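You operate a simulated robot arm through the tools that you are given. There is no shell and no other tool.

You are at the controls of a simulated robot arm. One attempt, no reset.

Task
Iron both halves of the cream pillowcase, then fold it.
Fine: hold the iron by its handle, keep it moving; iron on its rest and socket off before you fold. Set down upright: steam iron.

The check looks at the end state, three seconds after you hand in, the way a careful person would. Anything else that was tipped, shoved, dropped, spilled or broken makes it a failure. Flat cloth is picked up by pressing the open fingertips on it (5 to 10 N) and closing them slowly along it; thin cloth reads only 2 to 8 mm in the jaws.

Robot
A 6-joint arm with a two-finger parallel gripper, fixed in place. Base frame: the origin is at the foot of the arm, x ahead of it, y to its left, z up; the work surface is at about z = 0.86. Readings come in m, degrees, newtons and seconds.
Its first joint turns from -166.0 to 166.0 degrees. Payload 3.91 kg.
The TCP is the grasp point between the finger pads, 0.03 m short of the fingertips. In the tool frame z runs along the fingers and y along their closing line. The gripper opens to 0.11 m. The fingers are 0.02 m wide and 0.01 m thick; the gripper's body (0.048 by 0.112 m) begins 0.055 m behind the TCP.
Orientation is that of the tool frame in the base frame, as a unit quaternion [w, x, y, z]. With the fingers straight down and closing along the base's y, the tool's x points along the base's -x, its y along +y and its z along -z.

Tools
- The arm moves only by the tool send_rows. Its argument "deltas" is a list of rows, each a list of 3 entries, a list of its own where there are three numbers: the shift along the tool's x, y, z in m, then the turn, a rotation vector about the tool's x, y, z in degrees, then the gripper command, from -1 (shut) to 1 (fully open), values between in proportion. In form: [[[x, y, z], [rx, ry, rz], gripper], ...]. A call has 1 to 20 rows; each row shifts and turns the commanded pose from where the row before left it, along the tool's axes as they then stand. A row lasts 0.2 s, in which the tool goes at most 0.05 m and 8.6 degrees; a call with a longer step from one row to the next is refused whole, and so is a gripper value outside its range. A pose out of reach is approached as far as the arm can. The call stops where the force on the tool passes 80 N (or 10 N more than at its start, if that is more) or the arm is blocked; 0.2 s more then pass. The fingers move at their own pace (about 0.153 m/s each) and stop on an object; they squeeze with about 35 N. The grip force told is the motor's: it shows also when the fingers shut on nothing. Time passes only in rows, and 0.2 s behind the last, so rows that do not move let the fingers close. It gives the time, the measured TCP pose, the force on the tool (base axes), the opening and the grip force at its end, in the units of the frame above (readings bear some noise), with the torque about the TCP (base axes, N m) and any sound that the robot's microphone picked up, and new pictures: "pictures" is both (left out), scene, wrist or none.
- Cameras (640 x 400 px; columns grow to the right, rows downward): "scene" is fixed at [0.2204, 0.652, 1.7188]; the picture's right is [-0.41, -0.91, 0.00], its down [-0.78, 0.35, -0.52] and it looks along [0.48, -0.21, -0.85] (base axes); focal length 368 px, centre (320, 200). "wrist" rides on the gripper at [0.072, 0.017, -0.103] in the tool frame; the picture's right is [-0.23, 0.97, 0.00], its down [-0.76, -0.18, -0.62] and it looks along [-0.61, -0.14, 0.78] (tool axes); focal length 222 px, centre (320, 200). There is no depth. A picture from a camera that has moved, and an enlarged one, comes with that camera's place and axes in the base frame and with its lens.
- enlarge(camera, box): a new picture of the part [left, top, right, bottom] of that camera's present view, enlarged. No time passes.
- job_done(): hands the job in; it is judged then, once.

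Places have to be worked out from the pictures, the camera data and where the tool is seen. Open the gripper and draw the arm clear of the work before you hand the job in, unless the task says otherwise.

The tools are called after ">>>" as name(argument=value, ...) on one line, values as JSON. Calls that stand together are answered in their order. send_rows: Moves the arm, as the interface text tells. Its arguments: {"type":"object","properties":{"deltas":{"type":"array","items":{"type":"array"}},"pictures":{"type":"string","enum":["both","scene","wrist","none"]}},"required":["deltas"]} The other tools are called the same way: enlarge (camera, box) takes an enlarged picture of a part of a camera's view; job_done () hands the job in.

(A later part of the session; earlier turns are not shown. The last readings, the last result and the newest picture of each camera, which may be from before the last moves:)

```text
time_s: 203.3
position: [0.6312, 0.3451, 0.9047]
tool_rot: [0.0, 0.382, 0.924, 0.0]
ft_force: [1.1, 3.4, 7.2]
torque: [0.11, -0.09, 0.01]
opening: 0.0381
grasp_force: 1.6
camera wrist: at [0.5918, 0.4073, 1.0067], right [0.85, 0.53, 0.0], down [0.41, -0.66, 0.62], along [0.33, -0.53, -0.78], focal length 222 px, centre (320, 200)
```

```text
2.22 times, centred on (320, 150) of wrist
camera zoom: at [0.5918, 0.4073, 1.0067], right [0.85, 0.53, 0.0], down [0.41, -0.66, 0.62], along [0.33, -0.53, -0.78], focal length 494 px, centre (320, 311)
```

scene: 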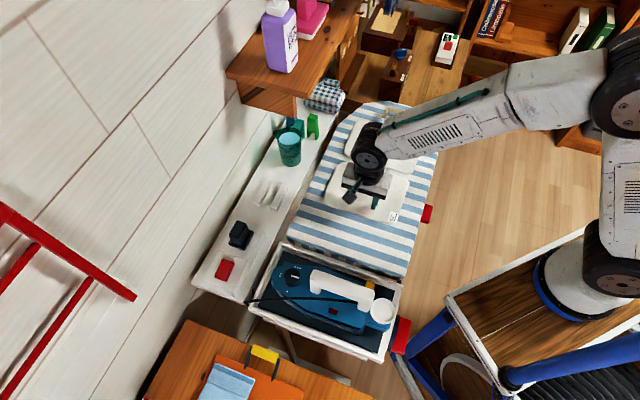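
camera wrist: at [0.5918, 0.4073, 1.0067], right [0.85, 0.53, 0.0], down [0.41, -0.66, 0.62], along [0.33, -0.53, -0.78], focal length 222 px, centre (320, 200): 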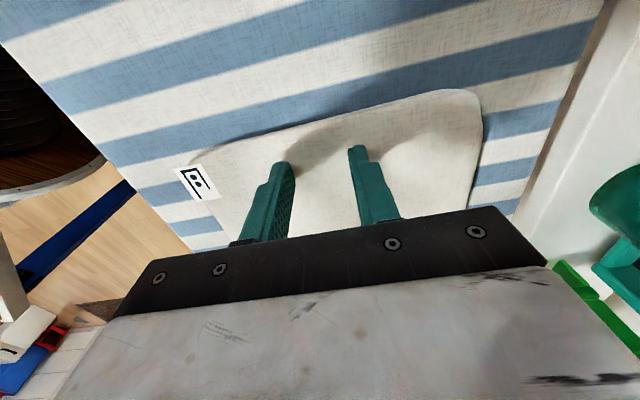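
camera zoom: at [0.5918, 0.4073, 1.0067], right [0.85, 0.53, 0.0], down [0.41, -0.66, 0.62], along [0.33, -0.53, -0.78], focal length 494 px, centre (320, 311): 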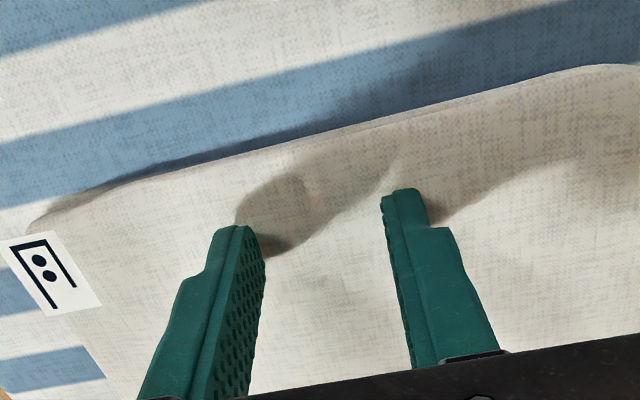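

Force is a steady 7 N. I'll continue closing slowly.

>>> send_rows(deltas=[[[0, 0, 0.0001], [0, 0, 0], -0.37], [[0, 0, 0], [0, 0, 0], -0.4], [[0, 0, 0], [0, 0, 0], -0.43], [[0, 0, 0], [0, 0, 0], -0.46], [[0, 0, 0], [0, 0, 0], -0.49]], pictures="none")

>>> send_rows(deltas=[[[0, 0, 0], [0, 0, 0], -0.52], [[0, 0, 0], [0, 0, 0], -0.55], [[0, 0, 0], [0, 0, 0], -0.58], [[0, 0, 0], [0, 0, 0], -0.61], [[0, 0, 0], [0, 0, 0], -0.64]], pictures="none")

>>> send_rows(deltas=[[[0, 0, 0], [0, 0, 0], -0.67], [[0, 0, 0], [0, 0, 0], -0.7], [[0, 0, 0], [0, 0, 0], -0.73], [[0, 0, 0], [0, 0, 0], -0.76], [[0, 0, 0], [0, 0, 0], -0.79]], pictures="none")

>>> send_rows(deltas=[[[0, 0, 0], [0, 0, 0], -0.82], [[0, 0, 0], [0, 0, 0], -0.85], [[0, 0, 0], [0, 0, 0], -0.88], [[0, 0, 0], [0, 0, 0], -0.91], [[0, 0, 0], [0, 0, 0], -0.94]], pictures="wrist")

>>> enlarge(camera="wrist", box=[180, 60, 460, 240])

```text
time_s: 204.5
position: [0.6301, 0.3438, 0.9045]
tool_rot: [-0.001, 0.382, 0.924, 0.001]
ft_force: [2.6, 2.6, 6.3]
torque: [0.09, -0.11, -0.03]
opening: 0.0296
grasp_force: 1.9
```

```text
time_s: 205.7
position: [0.6316, 0.3446, 0.9038]
tool_rot: [-0.001, 0.382, 0.924, -0.001]
ft_force: [2.8, 1.4, 6.5]
torque: [0.14, -0.12, 0.04]
opening: 0.0216
grasp_force: 1.3
```

```text
time_s: 206.9
position: [0.6311, 0.3442, 0.9034]
tool_rot: [0.0, 0.382, 0.924, 0.0]
ft_force: [1.6, 1.7, 7.1]
torque: [0.06, -0.06, 0.01]
opening: 0.0135
grasp_force: 2.2
```

```text
time_s: 208.1
position: [0.6311, 0.3455, 0.9036]
tool_rot: [0.0, 0.382, 0.924, -0.001]
ft_force: [1.2, 2.2, 7.8]
torque: [0.07, -0.08, 0.04]
opening: 0.0053
grasp_force: 1.9
camera wrist: at [0.592, 0.4075, 1.0067], right [0.85, 0.53, 0.0], down [0.41, -0.66, 0.62], along [0.33, -0.53, -0.78], focal length 222 px, centre (320, 200)
```

wrist: 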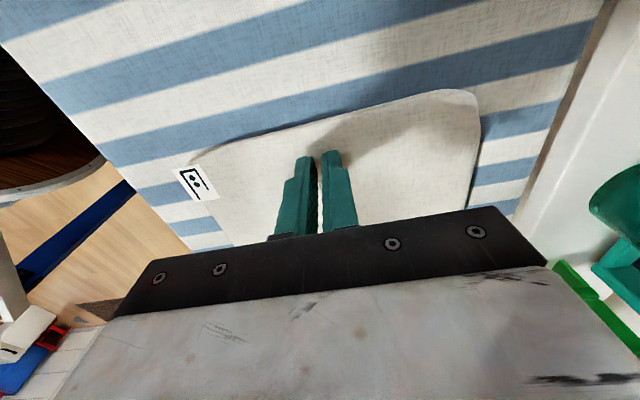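

```text
2.22 times, centred on (320, 150) of wrist
camera zoom: at [0.592, 0.4075, 1.0067], right [0.85, 0.53, 0.0], down [0.41, -0.66, 0.62], along [0.33, -0.53, -0.78], focal length 494 px, centre (320, 311)
```

zoom: 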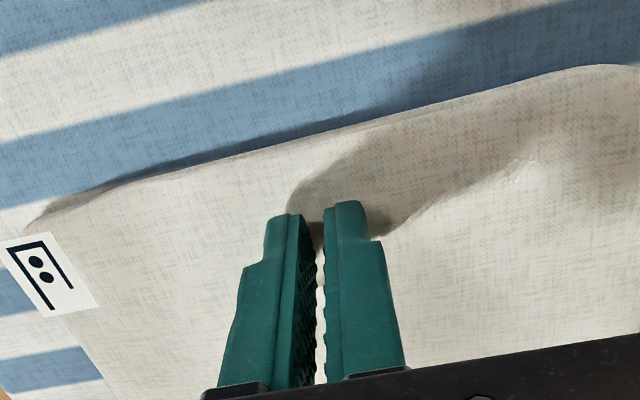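

Force is steady at 7-8 N with the opening at 5 mm. I'll finish closing and read the jaws.

>>> send_rows(deltas=[[[0, 0, 0], [0, 0, 0], -0.97], [[0, 0, 0], [0, 0, 0], -1], [[0, 0, 0], [0, 0, 0], -1], [[0, 0, 0], [0, 0, 0], -1]], pictures="none")

```text
time_s: 209.1
position: [0.6312, 0.3443, 0.9033]
tool_rot: [0.0, 0.382, 0.924, 0.0]
ft_force: [0.0, -2.2, 7.1]
torque: [-0.02, 0.03, 0.05]
opening: 0.0001
grasp_force: 34.8
```

The jaws shut on nothing again, so the half seems to act as a stiff panel. I'll measure its thickness by touching the bare board just outside the edge with the closed tips.

>>> send_rows(deltas=[[[0, 0, -0.012], [0, 0, 0], -1], [[0.025, 0, 0], [0, 0, 0], -1], [[0.025, 0, 0], [0, 0, 0], -1], [[0, 0, 0.01], [0, 0, 0], -1], [[0, 0, 0.003], [0, 0, 0], -1]], pictures="none")

>>> send_rows(deltas=[[[0, 0, 0.0015], [0, 0, 0], -1], [[0, 0, 0], [0, 0, 0], -1]], pictures="none")

>>> send_rows(deltas=[[[0, 0, 0.0015], [0, 0, 0], -1], [[0, 0, 0], [0, 0, 0], -1]], pictures="none")

```text
time_s: 210.3
position: [0.5964, 0.3786, 0.9036]
tool_rot: [-0.001, 0.381, 0.924, -0.001]
ft_force: [0.3, 0.0, 0.1]
torque: [0.0, 0.01, 0.02]
opening: 0.0
grasp_force: 34.7
```

```text
time_s: 210.9
position: [0.5949, 0.3789, 0.9013]
tool_rot: [0.0, 0.382, 0.924, 0.0]
ft_force: [-0.7, -0.1, -0.1]
torque: [0.0, 0.02, -0.01]
opening: 0.0
grasp_force: 35.0
```

```text
time_s: 211.5
position: [0.5965, 0.3801, 0.8998]
tool_rot: [0.001, 0.382, 0.924, 0.0]
ft_force: [-0.1, 0.8, 0.0]
torque: [0.01, 0.01, -0.03]
opening: 0.0001
grasp_force: 34.2
```

No contact yet at 0.900. I'll continue down in 1.5 mm steps.

>>> send_rows(deltas=[[[0, 0, 0.0015], [0, 0, 0], -1], [[0, 0, 0], [0, 0, 0], -1]], pictures="none")

>>> send_rows(deltas=[[[0, 0, 0.0015], [0, 0, 0], -1], [[0, 0, 0], [0, 0, 0], -1]], pictures="none")

>>> send_rows(deltas=[[[0, 0, 0.001], [0, 0, 0], -1], [[0, 0, 0], [0, 0, 0], -1]], pictures="none")

```text
time_s: 212.1
position: [0.5968, 0.3799, 0.8978]
tool_rot: [-0.001, 0.382, 0.924, -0.001]
ft_force: [-0.9, 0.4, -0.3]
torque: [0.03, 0.01, 0.03]
opening: 0.0
grasp_force: 34.5
```

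```text
time_s: 212.7
position: [0.5975, 0.3786, 0.8964]
tool_rot: [0.0, 0.381, 0.924, 0.0]
ft_force: [-0.9, -0.5, 0.7]
torque: [-0.01, -0.02, 0.03]
opening: 0.0
grasp_force: 35.5
```

```text
time_s: 213.3
position: [0.596, 0.3784, 0.8953]
tool_rot: [0.0, 0.382, 0.924, 0.0]
ft_force: [-0.3, 0.2, -1.1]
torque: [-0.01, 0.02, 0.0]
opening: 0.0001
grasp_force: 34.9
```

>>> send_rows(deltas=[[[0, 0, 0.001], [0, 0, 0], -1], [[0, 0, 0], [0, 0, 0], -1]], pictures="none")

>>> send_rows(deltas=[[[0, 0, 0.001], [0, 0, 0], -1], [[0, 0, 0], [0, 0, 0], -1]], pictures="none")

>>> send_rows(deltas=[[[0, 0, 0.001], [0, 0, 0], -1], [[0, 0, 0], [0, 0, 0], -1]], pictures="wrist")

>>> enlarge(camera="wrist", box=[180, 60, 460, 240])

```text
time_s: 213.9
position: [0.5966, 0.3779, 0.8947]
tool_rot: [0.0, 0.382, 0.924, 0.0]
ft_force: [-0.3, -0.1, 0.2]
torque: [-0.01, -0.01, 0.02]
opening: 0.0001
grasp_force: 34.5
```

```text
time_s: 214.5
position: [0.5964, 0.3803, 0.8927]
tool_rot: [0.0, 0.382, 0.924, -0.001]
ft_force: [0.7, 0.0, -1.5]
torque: [0.0, -0.02, 0.02]
opening: 0.0
grasp_force: 35.1
```

```text
time_s: 215.1
position: [0.5964, 0.3799, 0.8935]
tool_rot: [0.0, 0.382, 0.924, 0.0]
ft_force: [-0.5, 0.4, -1.4]
torque: [0.0, 0.03, 0.0]
opening: 0.0
grasp_force: 35.5
camera wrist: at [0.5571, 0.4426, 0.9953], right [0.85, 0.53, 0.0], down [0.41, -0.66, 0.62], along [0.33, -0.53, -0.78], focal length 222 px, centre (320, 200)
```

wrist: 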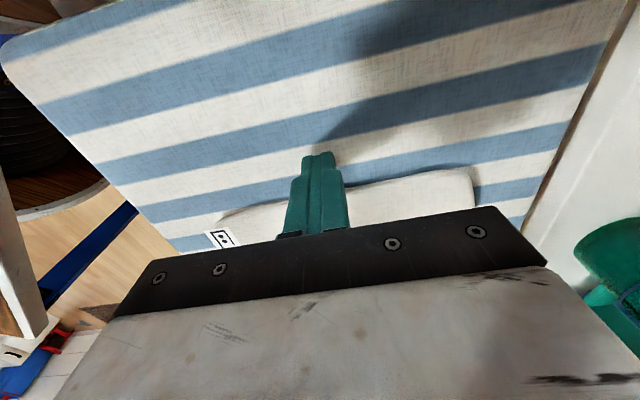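

```text
2.22 times, centred on (320, 150) of wrist
camera zoom: at [0.5571, 0.4426, 0.9953], right [0.85, 0.53, 0.0], down [0.41, -0.66, 0.62], along [0.33, -0.53, -0.78], focal length 494 px, centre (320, 311)
```

zoom: 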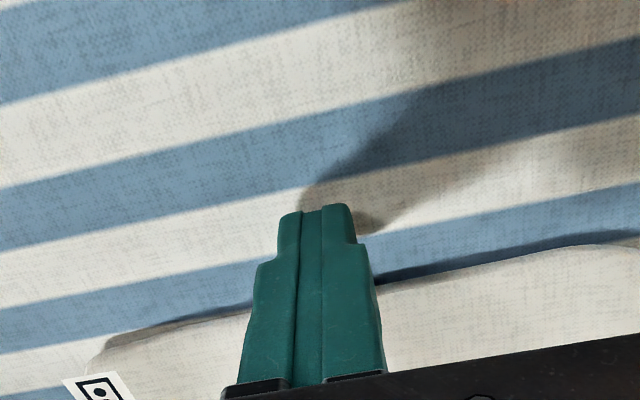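

The tips are at 0.8635 and still not on the board, so the panel's top stands at least 10 mm above it. I'll keep probing.

>>> send_rows(deltas=[[[0, 0, 0.0015], [0, 0, 0], -1], [[0, 0, 0], [0, 0, 0], -1]], pictures="none")

>>> send_rows(deltas=[[[0, 0, 0.0015], [0, 0, 0], -1], [[0, 0, 0], [0, 0, 0], -1]], pictures="none")

>>> send_rows(deltas=[[[0, 0, 0.0015], [0, 0, 0], -1], [[0, 0, 0], [0, 0, 0], -1]], pictures="none")

```text
time_s: 215.7
position: [0.5966, 0.3788, 0.8922]
tool_rot: [0.0, 0.382, 0.924, 0.0]
ft_force: [0.7, -0.9, 0.1]
torque: [0.0, 0.0, 0.02]
opening: 0.0001
grasp_force: 34.8
```

```text
time_s: 216.3
position: [0.5966, 0.3785, 0.8896]
tool_rot: [0.0, 0.382, 0.924, 0.0]
ft_force: [0.6, -1.3, 8.2]
torque: [-0.01, 0.04, 0.03]
opening: 0.0002
grasp_force: 35.1
```

```text
time_s: 216.9
position: [0.5965, 0.3799, 0.8907]
tool_rot: [0.001, 0.382, 0.924, 0.002]
ft_force: [-0.3, -7.3, 36.5]
torque: [-0.25, 0.17, 0.23]
opening: 0.0
grasp_force: 34.3
```

The board surface is at tip height ≈ 0.860, so the panel's top is about 13 mm above it, although its visible edge looks thinner. I want a side-on view of the edge profile, so I'll move to the robot side of the board and pitch the wrist camera to look across it.

>>> send_rows(deltas=[[[0, 0, -0.02], [0, 0, 0], -1], [[0, 0, -0.045], [0, 0, 0], -1], [[0, 0, -0.045], [0, 0, 0], -1], [[-0.025, -0.035, 0], [0, 0, 0], -1], [[-0.025, -0.035, 0], [0, 0, -8.2], -1], [[0, 0, 0], [0, 0, -8.2], -1], [[0, 0, 0], [0, 0, -8.2], -1], [[0, 0, 0], [0, 0, -8.2], -1], [[0, 0, 0], [0, 0, -8.2], -1], [[0, 0, 0], [0, 0, -8.2], -1], [[0, 0, 0], [0, 0, -8.2], -1], [[0, 0, 0], [0, 0, -8.2], -1], [[0, 0, 0], [0, 0, -8.2], -1], [[0, 0, 0], [0, 0, -8.2], -1], [[0, 0, 0], [0, 0, -8.0], -1]], pictures="none")

```text
time_s: 220.1
position: [0.5821, 0.2944, 0.9981]
tool_rot: [0.0, -0.385, 0.923, 0.001]
ft_force: [0.5, 0.0, 0.8]
torque: [-0.03, 0.0, 0.02]
opening: 0.0001
grasp_force: 35.4
```

Now I'll move to u ≈ 0.52, v ≈ 0.25, pitch the tool about its y axis by -45°, and look.

>>> send_rows(deltas=[[[0.035, -0.016, 0], [0, 0, 0], -1], [[0.035, -0.016, 0], [0, 0, 0], -1], [[0.03, -0.015, 0], [0, 0, 0], -1], [[0, 0, 0], [0, -7.5, 0], -1], [[0, 0, 0], [0, -7.5, 0], -1], [[0, 0, 0], [0, -7.5, 0], -1], [[0, 0, 0], [0, -7.5, 0], -1], [[0, 0, 0], [0, -7.5, 0], -1], [[0, 0, 0], [0, -7.5, 0], -1], [[0, 0, 0], [0, 0, 0], -1]])

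```text
time_s: 222.3
position: [0.5807, 0.2137, 1.0213]
tool_rot: [0.334, -0.358, 0.86, 0.142]
ft_force: [0.8, 0.6, 0.6]
torque: [0.0, 0.01, 0.01]
opening: 0.0
grasp_force: 35.0
out of reach, approached as far as the arm can: row 7, 8, 9
camera wrist: at [0.482, 0.1374, 1.0485], right [-0.57, 0.8, 0.16], down [0.23, -0.03, 0.97], along [0.79, 0.6, -0.17], focal length 222 px, centre (320, 200)
```

scene: 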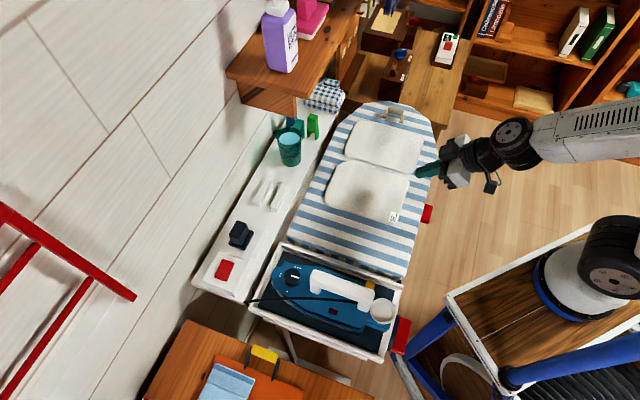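
wrist: 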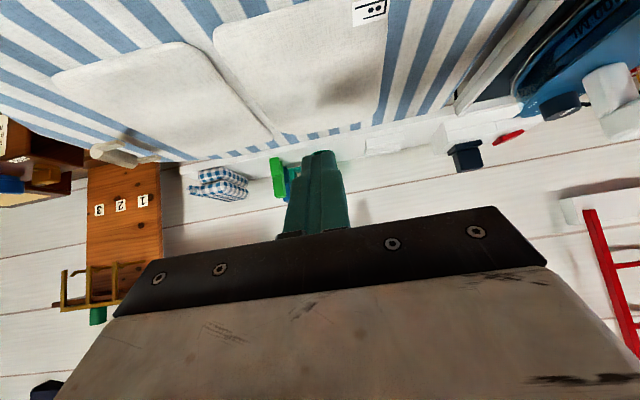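

The camera now looks across the board, and the scene view of the cloth is clear too. I'll zoom in on the pillowcase edges from both cameras.

>>> enlarge(camera="wrist", box=[40, 0, 300, 160])

>>> enlarge(camera="wrist", box=[220, 0, 420, 150])

>>> enlarge(camera="scene", box=[320, 110, 430, 230])

>>> enlarge(camera="scene", box=[320, 140, 420, 200])

```text
2.46 times, centred on (170, 80) of wrist
camera zoom: at [0.482, 0.1374, 1.0485], right [-0.57, 0.8, 0.16], down [0.23, -0.03, 0.97], along [0.79, 0.6, -0.17], focal length 547 px, centre (689, 495)
```

zoom: 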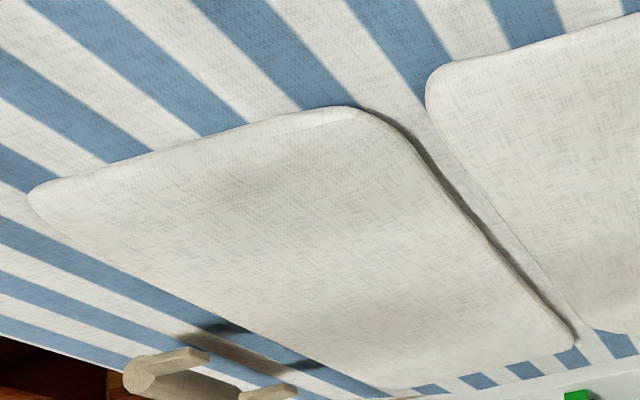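

```text
2.67 times, centred on (320, 75) of wrist
camera zoom: at [0.482, 0.1374, 1.0485], right [-0.57, 0.8, 0.16], down [0.23, -0.03, 0.97], along [0.79, 0.6, -0.17], focal length 592 px, centre (320, 533)
```

zoom: 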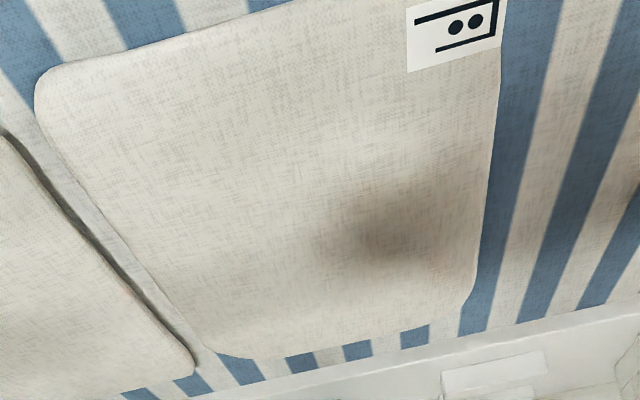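

```text
3.33 times, centred on (375, 170) of scene
camera zoom: at [0.2204, 0.652, 1.7188], right [-0.41, -0.91, 0.0], down [-0.78, 0.35, -0.52], along [0.48, -0.21, -0.85], focal length 1228 px, centre (137, 300)
```

zoom: 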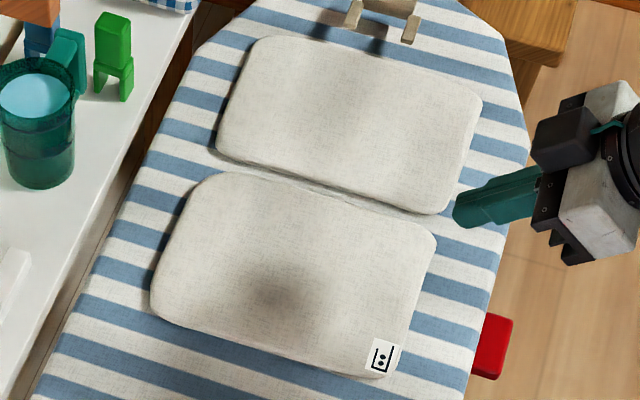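

```text
6.40 times, centred on (370, 170) of scene
camera zoom: at [0.2204, 0.652, 1.7188], right [-0.41, -0.91, 0.0], down [-0.78, 0.35, -0.52], along [0.48, -0.21, -0.85], focal length 2358 px, centre (0, 392)
```

zoom: 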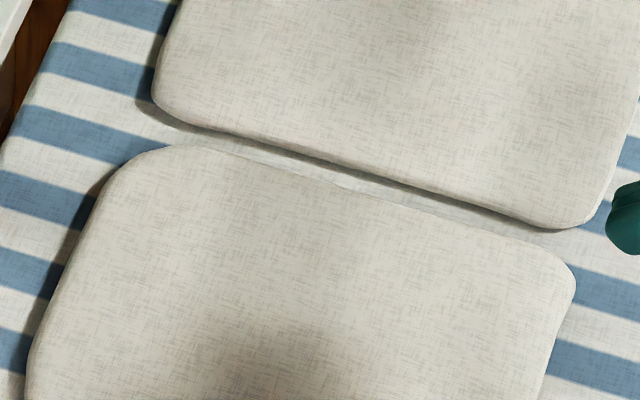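

That dark soft patch on the near half matches where the gripper's shadow would fall from a lamp on the robot side; I'll confirm it once the arm has moved. I'll lower the tilted camera for a more grazing view of the panel edge.

>>> send_rows(deltas=[[[0.03, 0, 0.02], [0, 0, 0], -1], [[0.03, 0, 0.02], [0, 0, 0], -1], [[0.012, 0, 0.01], [0, 0, 0], -1], [[0, 0, 0], [0, 0, 0], -1]])

>>> enlarge(camera="wrist", box=[60, 0, 320, 160])

>>> enlarge(camera="wrist", box=[240, 0, 480, 150])

>>> enlarge(camera="scene", box=[320, 110, 430, 230])

```text
time_s: 223.3
position: [0.6138, 0.2261, 0.9533]
tool_rot: [0.352, -0.355, 0.854, 0.146]
ft_force: [-0.5, -0.3, -0.4]
torque: [0.01, 0.01, 0.04]
opening: 0.0
grasp_force: 35.0
out of reach, approached as far as the arm can: row 1, 2, 3
camera wrist: at [0.5141, 0.1495, 0.9745], right [-0.58, 0.8, 0.16], down [0.2, -0.05, 0.98], along [0.79, 0.6, -0.13], focal length 222 px, centre (320, 200)
```

scene: 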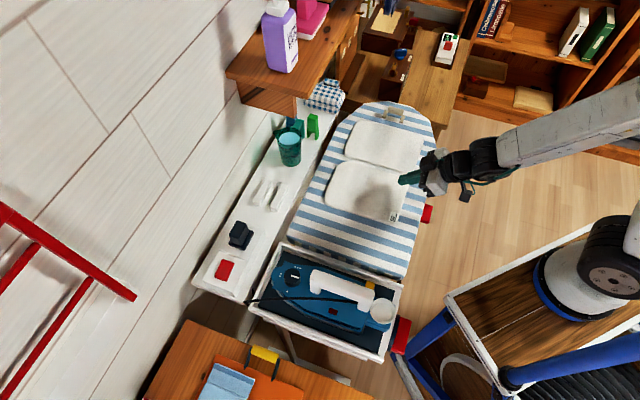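
wrist: 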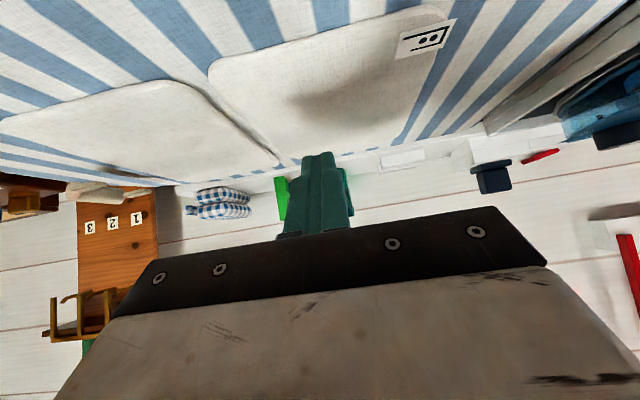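

```text
2.46 times, centred on (190, 80) of wrist
camera zoom: at [0.5141, 0.1495, 0.9745], right [-0.58, 0.8, 0.16], down [0.2, -0.05, 0.98], along [0.79, 0.6, -0.13], focal length 547 px, centre (640, 495)
```

zoom: 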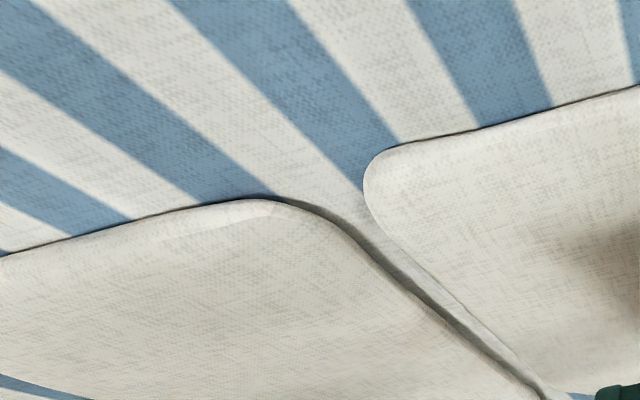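

```text
2.67 times, centred on (360, 75) of wrist
camera zoom: at [0.5141, 0.1495, 0.9745], right [-0.58, 0.8, 0.16], down [0.2, -0.05, 0.98], along [0.79, 0.6, -0.13], focal length 592 px, centre (213, 533)
```

zoom: 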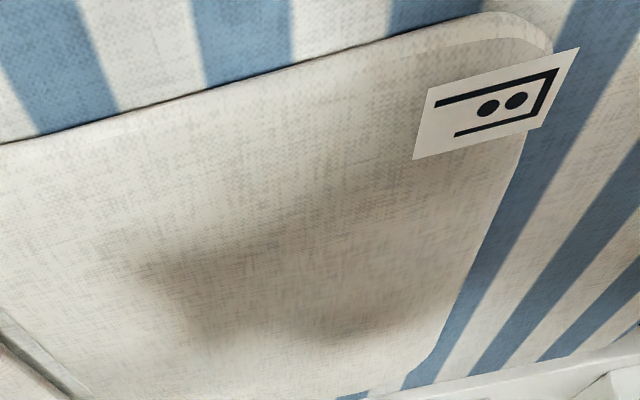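

```text
3.33 times, centred on (375, 170) of scene
camera zoom: at [0.2204, 0.652, 1.7188], right [-0.41, -0.91, 0.0], down [-0.78, 0.35, -0.52], along [0.48, -0.21, -0.85], focal length 1228 px, centre (137, 300)
```

zoom: 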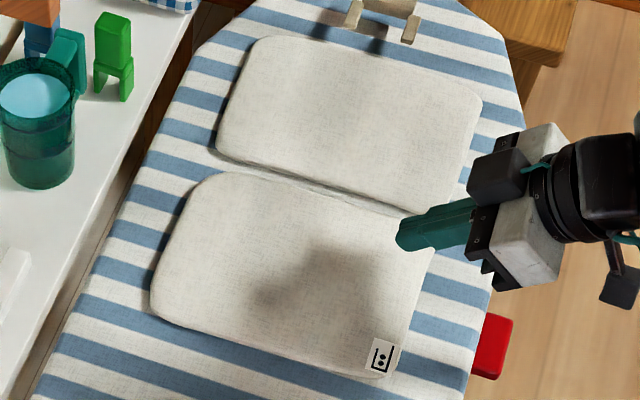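

The patch moved with the arm, so it is only the gripper's shadow. Both halves look like stiff, rounded panels joined by a thin strip at the seam. Before choosing how to lift one, I'll return to vertical and test how the free edge responds to a gentle sideways nudge.

>>> send_rows(deltas=[[[-0.03, 0, -0.03], [0, 0, 0], -1], [[-0.03, 0, -0.03], [0, 7.5, 0], -1], [[0, 0, 0], [0, 7.5, 0], -1], [[0, 0, 0], [0, 7.5, 0], -1], [[0, 0, 0], [0, 7.5, 0], -1], [[0, 0, 0], [0, 7.5, 0], -1], [[0, 0, 0], [0, 7.5, 0], -1], [[0, 0, 0], [0, 0, 0], -1]], pictures="none")

```text
time_s: 225.1
position: [0.6128, 0.2313, 1.0284]
tool_rot: [0.0, -0.383, 0.924, -0.002]
ft_force: [-0.3, -0.9, 0.0]
torque: [0.03, 0.05, 0.06]
opening: 0.0002
grasp_force: 35.1
out of reach, approached as far as the arm can: row 2
```

Upright again. I'll move to just outside the free edge (u ≈ 0.69, v ≈ 0.155) and lower the closed tips to 3 mm above the board.

>>> send_rows(deltas=[[[-0.031, 0.038, 0], [0, 0, 0], -1], [[-0.031, 0.038, 0], [0, 0, 0], -1], [[-0.031, 0.038, 0], [0, 0, 0], -1], [[0, 0, 0.045], [0, 0, 0], -1], [[0, 0, 0.045], [0, 0, 0], -1], [[0, 0, 0.03], [0, 0, 0], -1], [[0, 0, 0.014], [0, 0, 0], -1], [[0, 0, 0], [0, 0, 0], -1]])

>>> enlarge(camera="scene", box=[320, 110, 430, 230])

>>> enlarge(camera="wrist", box=[180, 60, 460, 240])

```text
time_s: 226.9
position: [0.5974, 0.3758, 0.8926]
tool_rot: [0.001, -0.384, 0.924, 0.0]
ft_force: [-0.6, 1.4, -0.8]
torque: [0.01, -0.02, -0.03]
opening: 0.0001
grasp_force: 35.1
camera wrist: at [0.534, 0.3376, 0.9971], right [-0.53, 0.85, 0.0], down [0.66, 0.41, 0.62], along [0.53, 0.33, -0.78], focal length 222 px, centre (320, 200)
```

scene: 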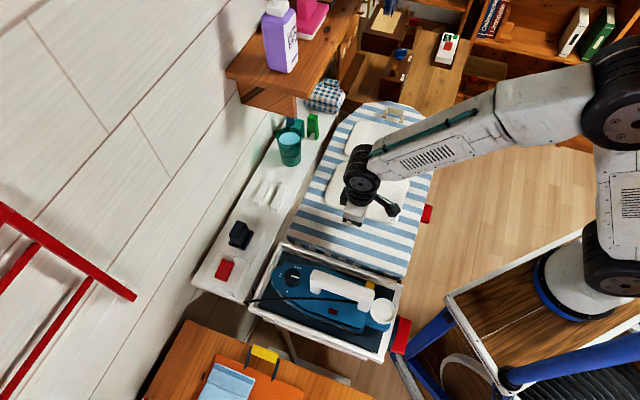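
wrist: 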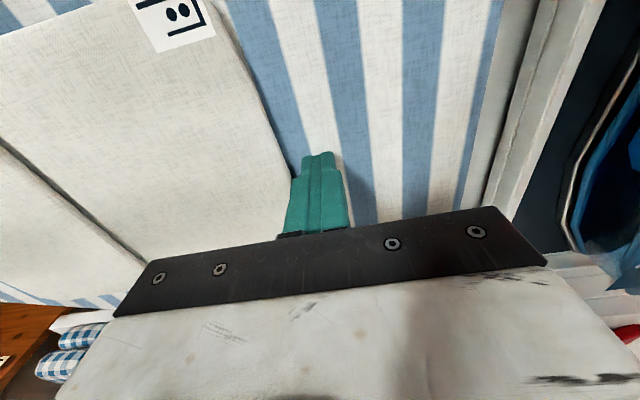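

```text
3.33 times, centred on (375, 170) of scene
camera zoom: at [0.2204, 0.652, 1.7188], right [-0.41, -0.91, 0.0], down [-0.78, 0.35, -0.52], along [0.48, -0.21, -0.85], focal length 1228 px, centre (137, 300)
```

zoom: 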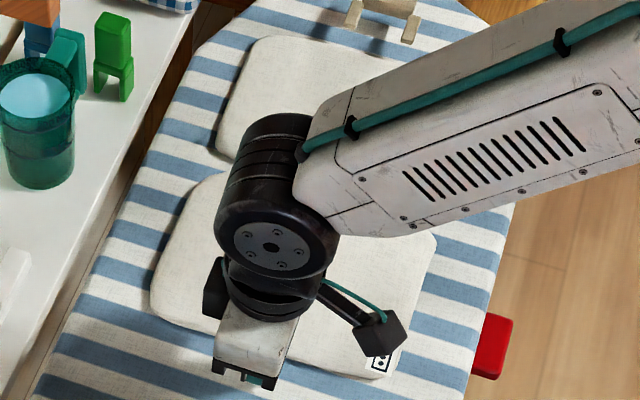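

```text
2.22 times, centred on (320, 150) of wrist
camera zoom: at [0.534, 0.3376, 0.9971], right [-0.53, 0.85, 0.0], down [0.66, 0.41, 0.62], along [0.53, 0.33, -0.78], focal length 494 px, centre (320, 311)
```

zoom: 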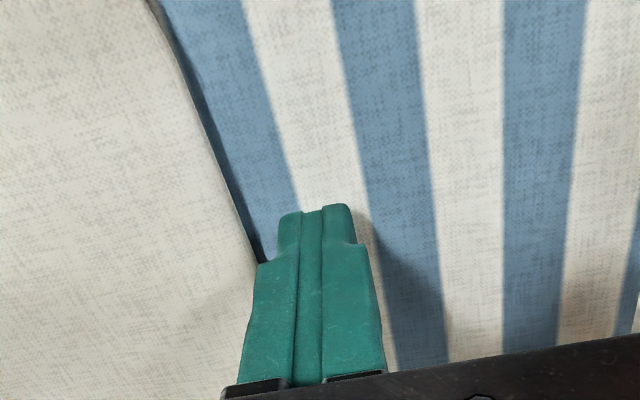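

The closed tips are just outside the edge, and I can see a thin dark undercut line beneath the panel. I'll nudge inward (+v, tool -y) in small steps while watching force.

>>> send_rows(deltas=[[[0, -0.005, 0], [0, 0, 0], -1], [[0, -0.005, 0], [0, 0, 0], -1], [[0, 0, 0], [0, 0, 0], -1]], pictures="none")

>>> send_rows(deltas=[[[0, -0.004, 0], [0, 0, 0], -1], [[0, 0, 0], [0, 0, 0], -1]], pictures="none")

>>> send_rows(deltas=[[[0, -0.004, 0], [0, 0, 0], -1], [[0, 0, 0], [0, 0, 0], -1]], pictures="wrist")

>>> enlarge(camera="wrist", box=[180, 60, 460, 240])

```text
time_s: 227.7
position: [0.6034, 0.3694, 0.8945]
tool_rot: [-0.001, -0.383, 0.924, 0.0]
ft_force: [-0.4, 1.0, -1.0]
torque: [0.01, 0.01, 0.01]
opening: 0.0
grasp_force: 34.9
```

```text
time_s: 228.3
position: [0.6069, 0.3661, 0.8937]
tool_rot: [-0.001, -0.383, 0.924, 0.0]
ft_force: [-1.4, 0.4, 0.4]
torque: [0.04, 0.02, -0.01]
opening: 0.0
grasp_force: 34.9
```

```text
time_s: 228.9
position: [0.6091, 0.3629, 0.8949]
tool_rot: [0.001, -0.384, 0.923, 0.0]
ft_force: [-0.6, 0.7, -0.7]
torque: [0.03, -0.02, 0.02]
opening: 0.0
grasp_force: 35.1
camera wrist: at [0.5465, 0.3239, 0.9976], right [-0.53, 0.85, 0.0], down [0.66, 0.41, 0.62], along [0.53, 0.33, -0.78], focal length 222 px, centre (320, 200)
```

wrist: 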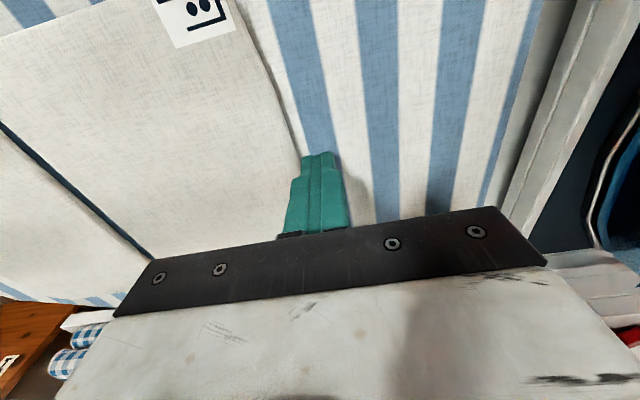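

```text
2.22 times, centred on (320, 150) of wrist
camera zoom: at [0.5465, 0.3239, 0.9976], right [-0.53, 0.85, 0.0], down [0.66, 0.41, 0.62], along [0.53, 0.33, -0.78], focal length 494 px, centre (320, 311)
```

zoom: 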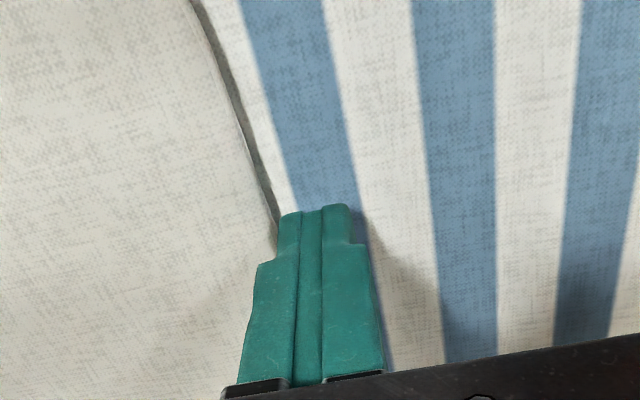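

The edge moved inward with under 1.5 N of force, so the near half slides very easily. I'll check the whole cloth in the scene view.

>>> enlarge(camera="scene", box=[320, 100, 440, 230])

>>> enlarge(camera="wrist", box=[0, 60, 200, 240])

```text
3.08 times, centred on (380, 165) of scene
camera zoom: at [0.2204, 0.652, 1.7188], right [-0.41, -0.91, 0.0], down [-0.78, 0.35, -0.52], along [0.48, -0.21, -0.85], focal length 1134 px, centre (135, 308)
```

zoom: 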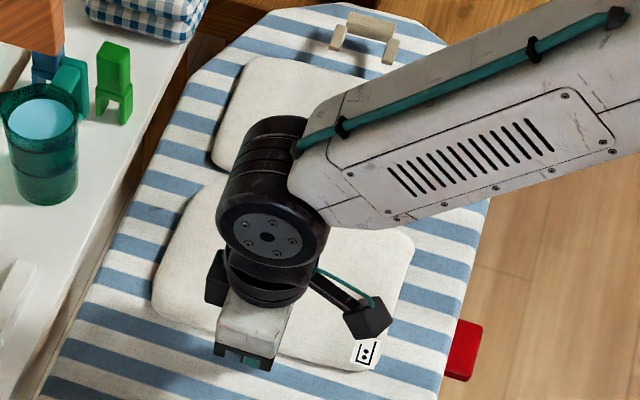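

```text
2.22 times, centred on (100, 150) of wrist
camera zoom: at [0.5465, 0.3239, 0.9976], right [-0.53, 0.85, 0.0], down [0.66, 0.41, 0.62], along [0.53, 0.33, -0.78], focal length 494 px, centre (809, 311)
```

zoom: 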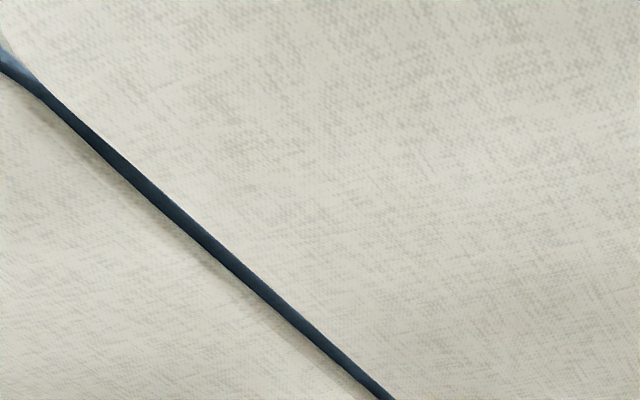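

The panels slide freely as a joined pair. The only place this cloth can buckle is the seam between the halves, so I'll try pressing one fingertip on each side of the seam and closing slowly along v, to pinch the fold line itself. First I'll rise and move over the seam at v ≈ 0.35.

>>> send_rows(deltas=[[[0, 0.01, 0], [0, 0, 0], -1], [[0, 0, -0.04], [0, 0, 0], -1], [[0, 0, -0.03], [0, 0, 0], 0.1], [[0, -0.046, 0], [0, 0, 0], 0.1], [[0, -0.046, 0], [0, 0, 0], 0.1], [[0, -0.046, 0], [0, 0, 0], 0.1], [[0, -0.046, 0], [0, 0, 0], 0.1], [[0, 0, 0.03], [0, 0, 0], 0.1], [[0, 0, 0.02], [0, 0, 0], 0.1], [[0, 0, 0], [0, 0, 0], 0.1]])

>>> enlarge(camera="wrist", box=[180, 60, 460, 240])

>>> enlarge(camera="scene", box=[320, 100, 440, 230])

```text
time_s: 231.1
position: [0.7334, 0.2404, 0.9149]
tool_rot: [0.0, -0.383, 0.924, 0.0]
ft_force: [0.1, 0.1, -0.7]
torque: [0.01, 0.0, -0.03]
opening: 0.0605
grasp_force: 0.0
camera wrist: at [0.6702, 0.2018, 1.0178], right [-0.53, 0.85, 0.0], down [0.66, 0.41, 0.62], along [0.53, 0.33, -0.78], focal length 222 px, centre (320, 200)
```

scene: 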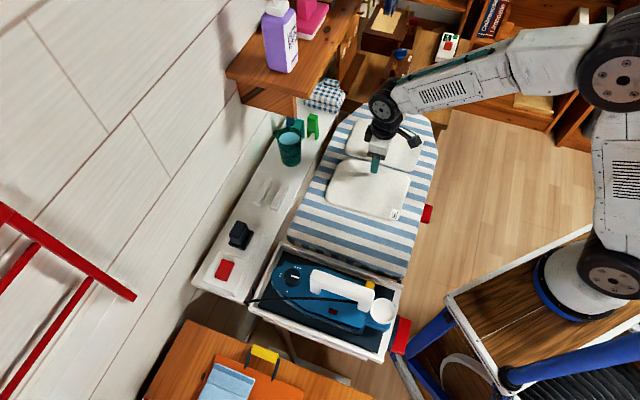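
wrist: 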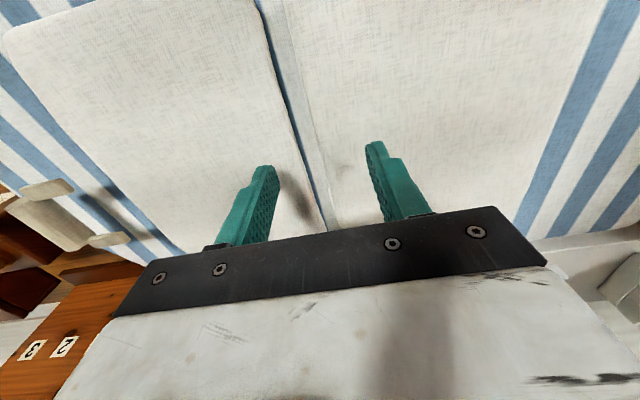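

```text
2.22 times, centred on (320, 150) of wrist
camera zoom: at [0.6702, 0.2018, 1.0178], right [-0.53, 0.85, 0.0], down [0.66, 0.41, 0.62], along [0.53, 0.33, -0.78], focal length 494 px, centre (320, 311)
```

zoom: 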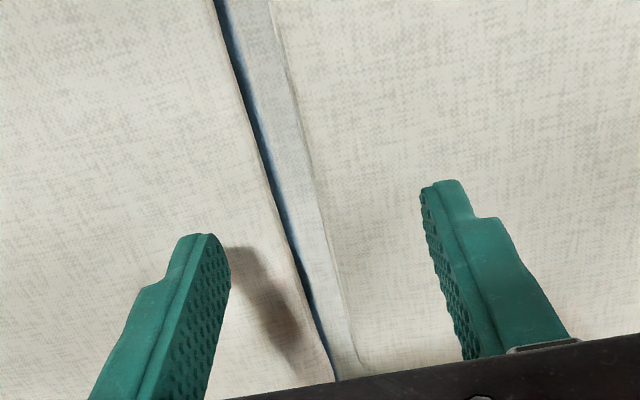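

```text
3.08 times, centred on (380, 165) of scene
camera zoom: at [0.2204, 0.652, 1.7188], right [-0.41, -0.91, 0.0], down [-0.78, 0.35, -0.52], along [0.48, -0.21, -0.85], focal length 1134 px, centre (135, 308)
```

zoom: 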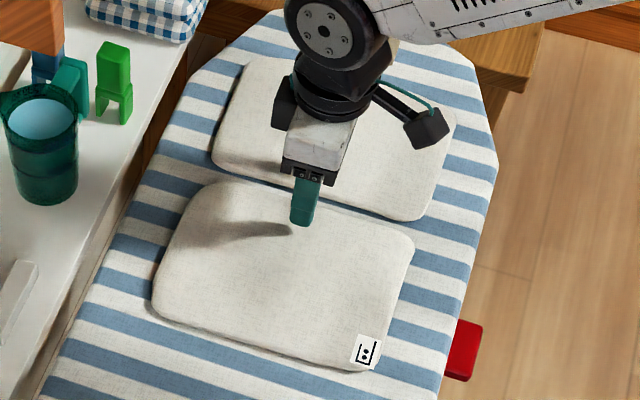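

The gap between the halves is about 15 mm wide, centred at v ≈ 0.358. I'll centre on it, with one finger over each half, and lower to contact.

>>> send_rows(deltas=[[[0, -0.0094, 0.003], [0, 0, 0], 0.1], [[0, 0, 0.003], [0, 0, 0], 0.1], [[0, 0, 0.002], [0, 0, 0], 0.1], [[0, 0, 0], [0, 0, 0], 0.1]], pictures="none")

>>> send_rows(deltas=[[[0, 0, 0.001], [0, 0, 0], 0.1], [[0, 0, 0], [0, 0, 0], 0.1]], pictures="none")

>>> send_rows(deltas=[[[0, 0, 0.0008], [0, 0, 0], 0.1], [[0, 0, 0], [0, 0, 0], 0.1]], pictures="none")

```text
time_s: 232.1
position: [0.7398, 0.2341, 0.9081]
tool_rot: [0.0, -0.384, 0.923, 0.001]
ft_force: [-1.2, 0.6, 0.3]
torque: [-0.01, -0.02, -0.03]
opening: 0.0603
grasp_force: 0.0
```

```text
time_s: 232.7
position: [0.739, 0.235, 0.9061]
tool_rot: [0.0, -0.383, 0.924, -0.001]
ft_force: [-0.5, 0.9, -0.5]
torque: [-0.01, -0.04, -0.01]
opening: 0.0603
grasp_force: 0.0
```

```text
time_s: 233.3
position: [0.7396, 0.235, 0.9052]
tool_rot: [0.0, -0.383, 0.924, 0.001]
ft_force: [0.2, -0.2, 0.0]
torque: [-0.01, 0.01, -0.04]
opening: 0.0606
grasp_force: 0.0
```

No contact yet at 0.905. I'll keep lowering in sub-millimetre steps.

>>> send_rows(deltas=[[[0, 0, 0.0008], [0, 0, 0], 0.1], [[0, 0, 0], [0, 0, 0], 0.1]], pictures="none")

>>> send_rows(deltas=[[[0, 0, 0.0007], [0, 0, 0], 0.1], [[0, 0, 0], [0, 0, 0], 0.1]], pictures="none")

>>> send_rows(deltas=[[[0, 0, 0.0006], [0, 0, 0], 0.1], [[0, 0, 0], [0, 0, 0], 0.1]], pictures="none")

```text
time_s: 233.9
position: [0.7403, 0.2341, 0.9056]
tool_rot: [-0.001, -0.384, 0.923, 0.0]
ft_force: [-0.6, 0.3, -1.0]
torque: [-0.02, -0.03, 0.01]
opening: 0.0601
grasp_force: 0.1
```

```text
time_s: 234.5
position: [0.7397, 0.234, 0.9043]
tool_rot: [0.0, -0.384, 0.924, -0.001]
ft_force: [-0.4, 0.3, 0.0]
torque: [0.0, 0.01, -0.01]
opening: 0.0606
grasp_force: 0.0
```

```text
time_s: 235.1
position: [0.7403, 0.2337, 0.9039]
tool_rot: [0.0, -0.383, 0.924, 0.001]
ft_force: [0.0, -1.3, 0.5]
torque: [0.03, 0.04, 0.03]
opening: 0.0608
grasp_force: 0.1
```

>>> send_rows(deltas=[[[0, 0, 0.0006], [0, 0, 0], 0.1], [[0, 0, 0], [0, 0, 0], 0.1]], pictures="none")

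>>> send_rows(deltas=[[[0, 0, 0.0006], [0, 0, 0], 0.1], [[0, 0, 0], [0, 0, 0], 0.1]], pictures="none")

>>> send_rows(deltas=[[[0, 0, 0.0005], [0, 0, 0], 0.1], [[0, 0, 0], [0, 0, 0], 0.1]], pictures="none")

```text
time_s: 235.7
position: [0.7395, 0.2342, 0.9046]
tool_rot: [0.0, -0.384, 0.923, 0.0]
ft_force: [-2.4, -1.7, 13.8]
torque: [0.1, 0.27, 0.08]
opening: 0.0607
grasp_force: 0.0
```

```text
time_s: 236.3
position: [0.7388, 0.2348, 0.904]
tool_rot: [0.001, -0.384, 0.924, 0.0]
ft_force: [-7.0, -1.9, 30.0]
torque: [0.14, 0.48, 0.01]
opening: 0.0605
grasp_force: 0.0
```

```text
time_s: 236.9
position: [0.7404, 0.2359, 0.903]
tool_rot: [0.001, -0.383, 0.924, 0.0]
ft_force: [-6.1, -1.0, 41.0]
torque: [0.23, 0.54, -0.06]
opening: 0.0604
grasp_force: 0.1
```

I overshot to 41 N, but both fingers bear on their halves. I'll raise about 1.4 mm to reach 5-10 N and check.

>>> send_rows(deltas=[[[0, 0, -0.0013], [0, 0, 0], 0.1], [[0, 0, 0], [0, 0, 0], 0.1]], pictures="none")

```text
time_s: 237.5
position: [0.7399, 0.2348, 0.9041]
tool_rot: [-0.001, -0.383, 0.924, 0.0]
ft_force: [0.0, 1.4, 24.9]
torque: [0.19, 0.17, -0.09]
opening: 0.0605
grasp_force: 0.1
```

Still 25 N. I'll ease another 0.8 mm.

>>> send_rows(deltas=[[[0, 0, -0.0008], [0, 0, 0], 0.1], [[0, 0, 0], [0, 0, 0], 0.1]], pictures="none")

```text
time_s: 238.1
position: [0.7392, 0.235, 0.9032]
tool_rot: [0.0, -0.383, 0.924, 0.001]
ft_force: [6.5, 4.4, 11.8]
torque: [0.18, -0.2, -0.08]
opening: 0.0604
grasp_force: 0.1
```

It's 11.8 N now, equally shared between the two halves. I'll close slowly along v in stages and watch.

>>> send_rows(deltas=[[[0, 0, -0.0002], [0, 0, 0], 0.06], [[0, 0, 0], [0, 0, 0], 0.03], [[0, 0, 0], [0, 0, 0], 0.0], [[0, 0, 0], [0, 0, 0], -0.03], [[0, 0, 0], [0, 0, 0], -0.06]], pictures="wrist")

>>> enlarge(camera="wrist", box=[180, 60, 460, 240])

```text
time_s: 239.3
position: [0.7404, 0.2356, 0.9032]
tool_rot: [-0.001, -0.384, 0.923, -0.001]
ft_force: [0.0, 0.4, 0.0]
torque: [0.01, 0.02, -0.05]
opening: 0.0518
grasp_force: 0.0
camera wrist: at [0.6765, 0.1956, 1.0072], right [-0.53, 0.85, 0.0], down [0.66, 0.41, 0.62], along [0.53, 0.33, -0.78], focal length 222 px, centre (320, 200)
```

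wrist: 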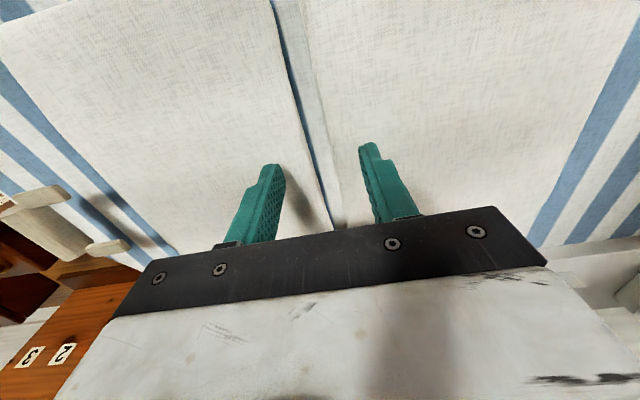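

```text
2.22 times, centred on (320, 150) of wrist
camera zoom: at [0.6765, 0.1956, 1.0072], right [-0.53, 0.85, 0.0], down [0.66, 0.41, 0.62], along [0.53, 0.33, -0.78], focal length 494 px, centre (320, 311)
```

zoom: 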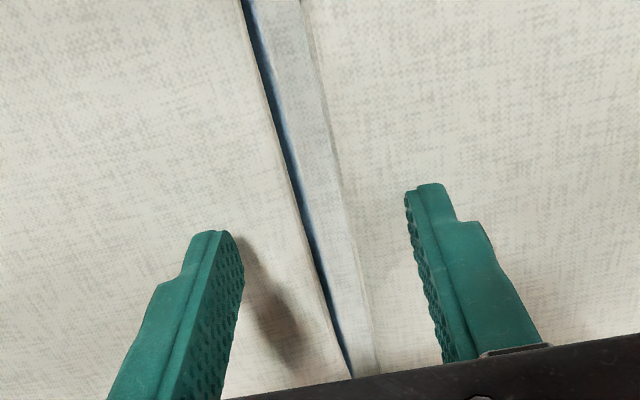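

The force fell to zero as a sideways stress released. I'll press back down in 0.4 mm steps.

>>> send_rows(deltas=[[[0, 0, 0.0004], [0, 0, 0], -0.06], [[0, 0, 0], [0, 0, 0], -0.06]], pictures="none")

```text
time_s: 239.9
position: [0.7405, 0.2345, 0.905]
tool_rot: [0.0, -0.384, 0.923, 0.0]
ft_force: [0.3, -0.3, -0.9]
torque: [0.01, -0.01, 0.01]
opening: 0.0517
grasp_force: 0.0
```

>>> send_rows(deltas=[[[0, 0, 0.0005], [0, 0, 0], -0.06], [[0, 0, 0], [0, 0, 0], -0.06]], pictures="none")

```text
time_s: 240.5
position: [0.7391, 0.2356, 0.9044]
tool_rot: [0.0, -0.384, 0.923, -0.001]
ft_force: [2.6, 2.8, 5.0]
torque: [0.16, 0.06, -0.1]
opening: 0.0519
grasp_force: 0.2
```

It's 5 N now. I'll add 0.2 mm and close slowly in a longer stage, keeping the height.

>>> send_rows(deltas=[[[0, 0, 0.0003], [0, 0, 0], -0.06], [[0, 0, 0], [0, 0, 0], -0.09], [[0, 0, 0], [0, 0, 0], -0.12], [[0, 0, 0], [0, 0, 0], -0.15]], pictures="none")

>>> send_rows(deltas=[[[0, 0, 0.0001], [0, 0, 0], -0.18], [[0, 0, 0], [0, 0, 0], -0.21], [[0, 0, 0], [0, 0, 0], -0.24], [[0, 0, 0], [0, 0, 0], -0.27]], pictures="wrist")

>>> enlarge(camera="wrist", box=[180, 60, 460, 240])

```text
time_s: 241.5
position: [0.7402, 0.2343, 0.9044]
tool_rot: [0.001, -0.383, 0.924, 0.0]
ft_force: [1.9, 5.9, 18.2]
torque: [0.33, 0.12, -0.07]
opening: 0.051
grasp_force: 4.2
```

```text
time_s: 242.5
position: [0.7396, 0.234, 0.9035]
tool_rot: [0.0, -0.384, 0.924, 0.0]
ft_force: [-5.6, 8.6, 26.1]
torque: [0.47, 0.38, 0.06]
opening: 0.0478
grasp_force: 7.7
camera wrist: at [0.676, 0.196, 1.0066], right [-0.53, 0.85, 0.0], down [0.66, 0.41, 0.62], along [0.53, 0.33, -0.78], focal length 222 px, centre (320, 200)
```

wrist: 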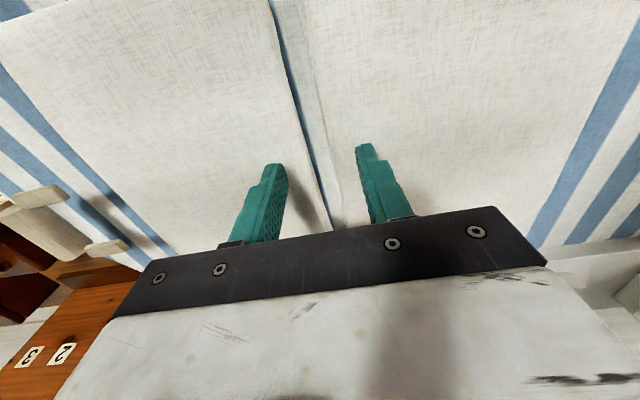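

```text
2.22 times, centred on (320, 150) of wrist
camera zoom: at [0.676, 0.196, 1.0066], right [-0.53, 0.85, 0.0], down [0.66, 0.41, 0.62], along [0.53, 0.33, -0.78], focal length 494 px, centre (320, 311)
```

zoom: 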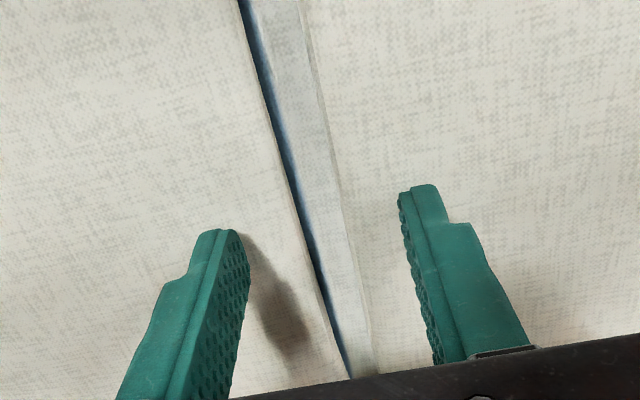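

The panels still don't move while the fingers slide, even at 26 N. I'll lift off, and look closely at the label tag and corner of the near half, which might offer something to hold.

>>> send_rows(deltas=[[[0, 0, -0.01], [0, 0, 0], -0.27], [[0, 0, -0.04], [0, 0, 0], -0.27], [[0.04, 0.03, -0.03], [0, 0, 0], -0.27], [[0.045, 0.01, 0], [0, 0, 0], -0.27]])

>>> enlarge(camera="scene", box=[378, 200, 408, 226])

>>> enlarge(camera="scene", box=[330, 110, 440, 230])

>>> enlarge(camera="wrist", box=[260, 0, 520, 160])

```text
refused: row 3 steps farther than a row can; nothing moved
```

```text
15.38 times, centred on (393, 213) of scene
camera zoom: at [0.2204, 0.652, 1.7188], right [-0.41, -0.91, 0.0], down [-0.78, 0.35, -0.52], along [0.48, -0.21, -0.85], focal length 5668 px, centre (-803, 0)
```

zoom: 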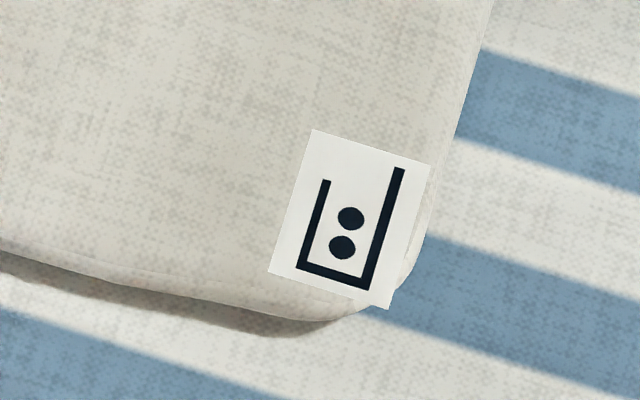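

```text
3.33 times, centred on (385, 170) of scene
camera zoom: at [0.2204, 0.652, 1.7188], right [-0.41, -0.91, 0.0], down [-0.78, 0.35, -0.52], along [0.48, -0.21, -0.85], focal length 1228 px, centre (103, 300)
```

zoom: 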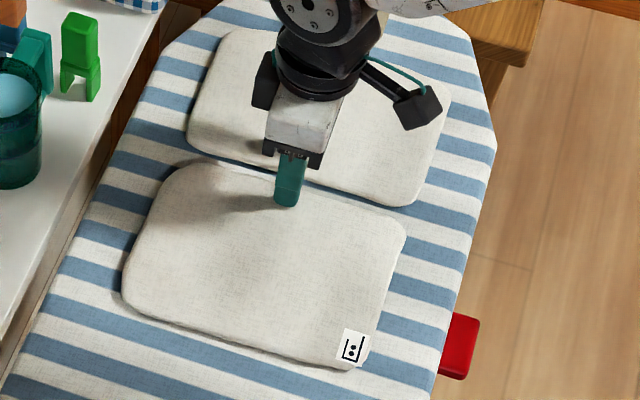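

```text
2.46 times, centred on (390, 80) of wrist
camera zoom: at [0.676, 0.196, 1.0066], right [-0.53, 0.85, 0.0], down [0.66, 0.41, 0.62], along [0.53, 0.33, -0.78], focal length 547 px, centre (148, 495)
```

zoom: 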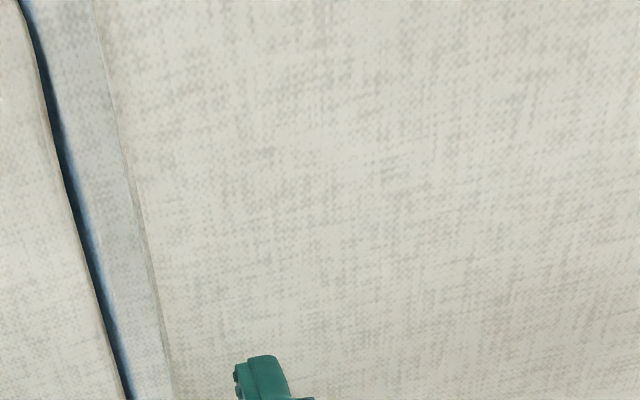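

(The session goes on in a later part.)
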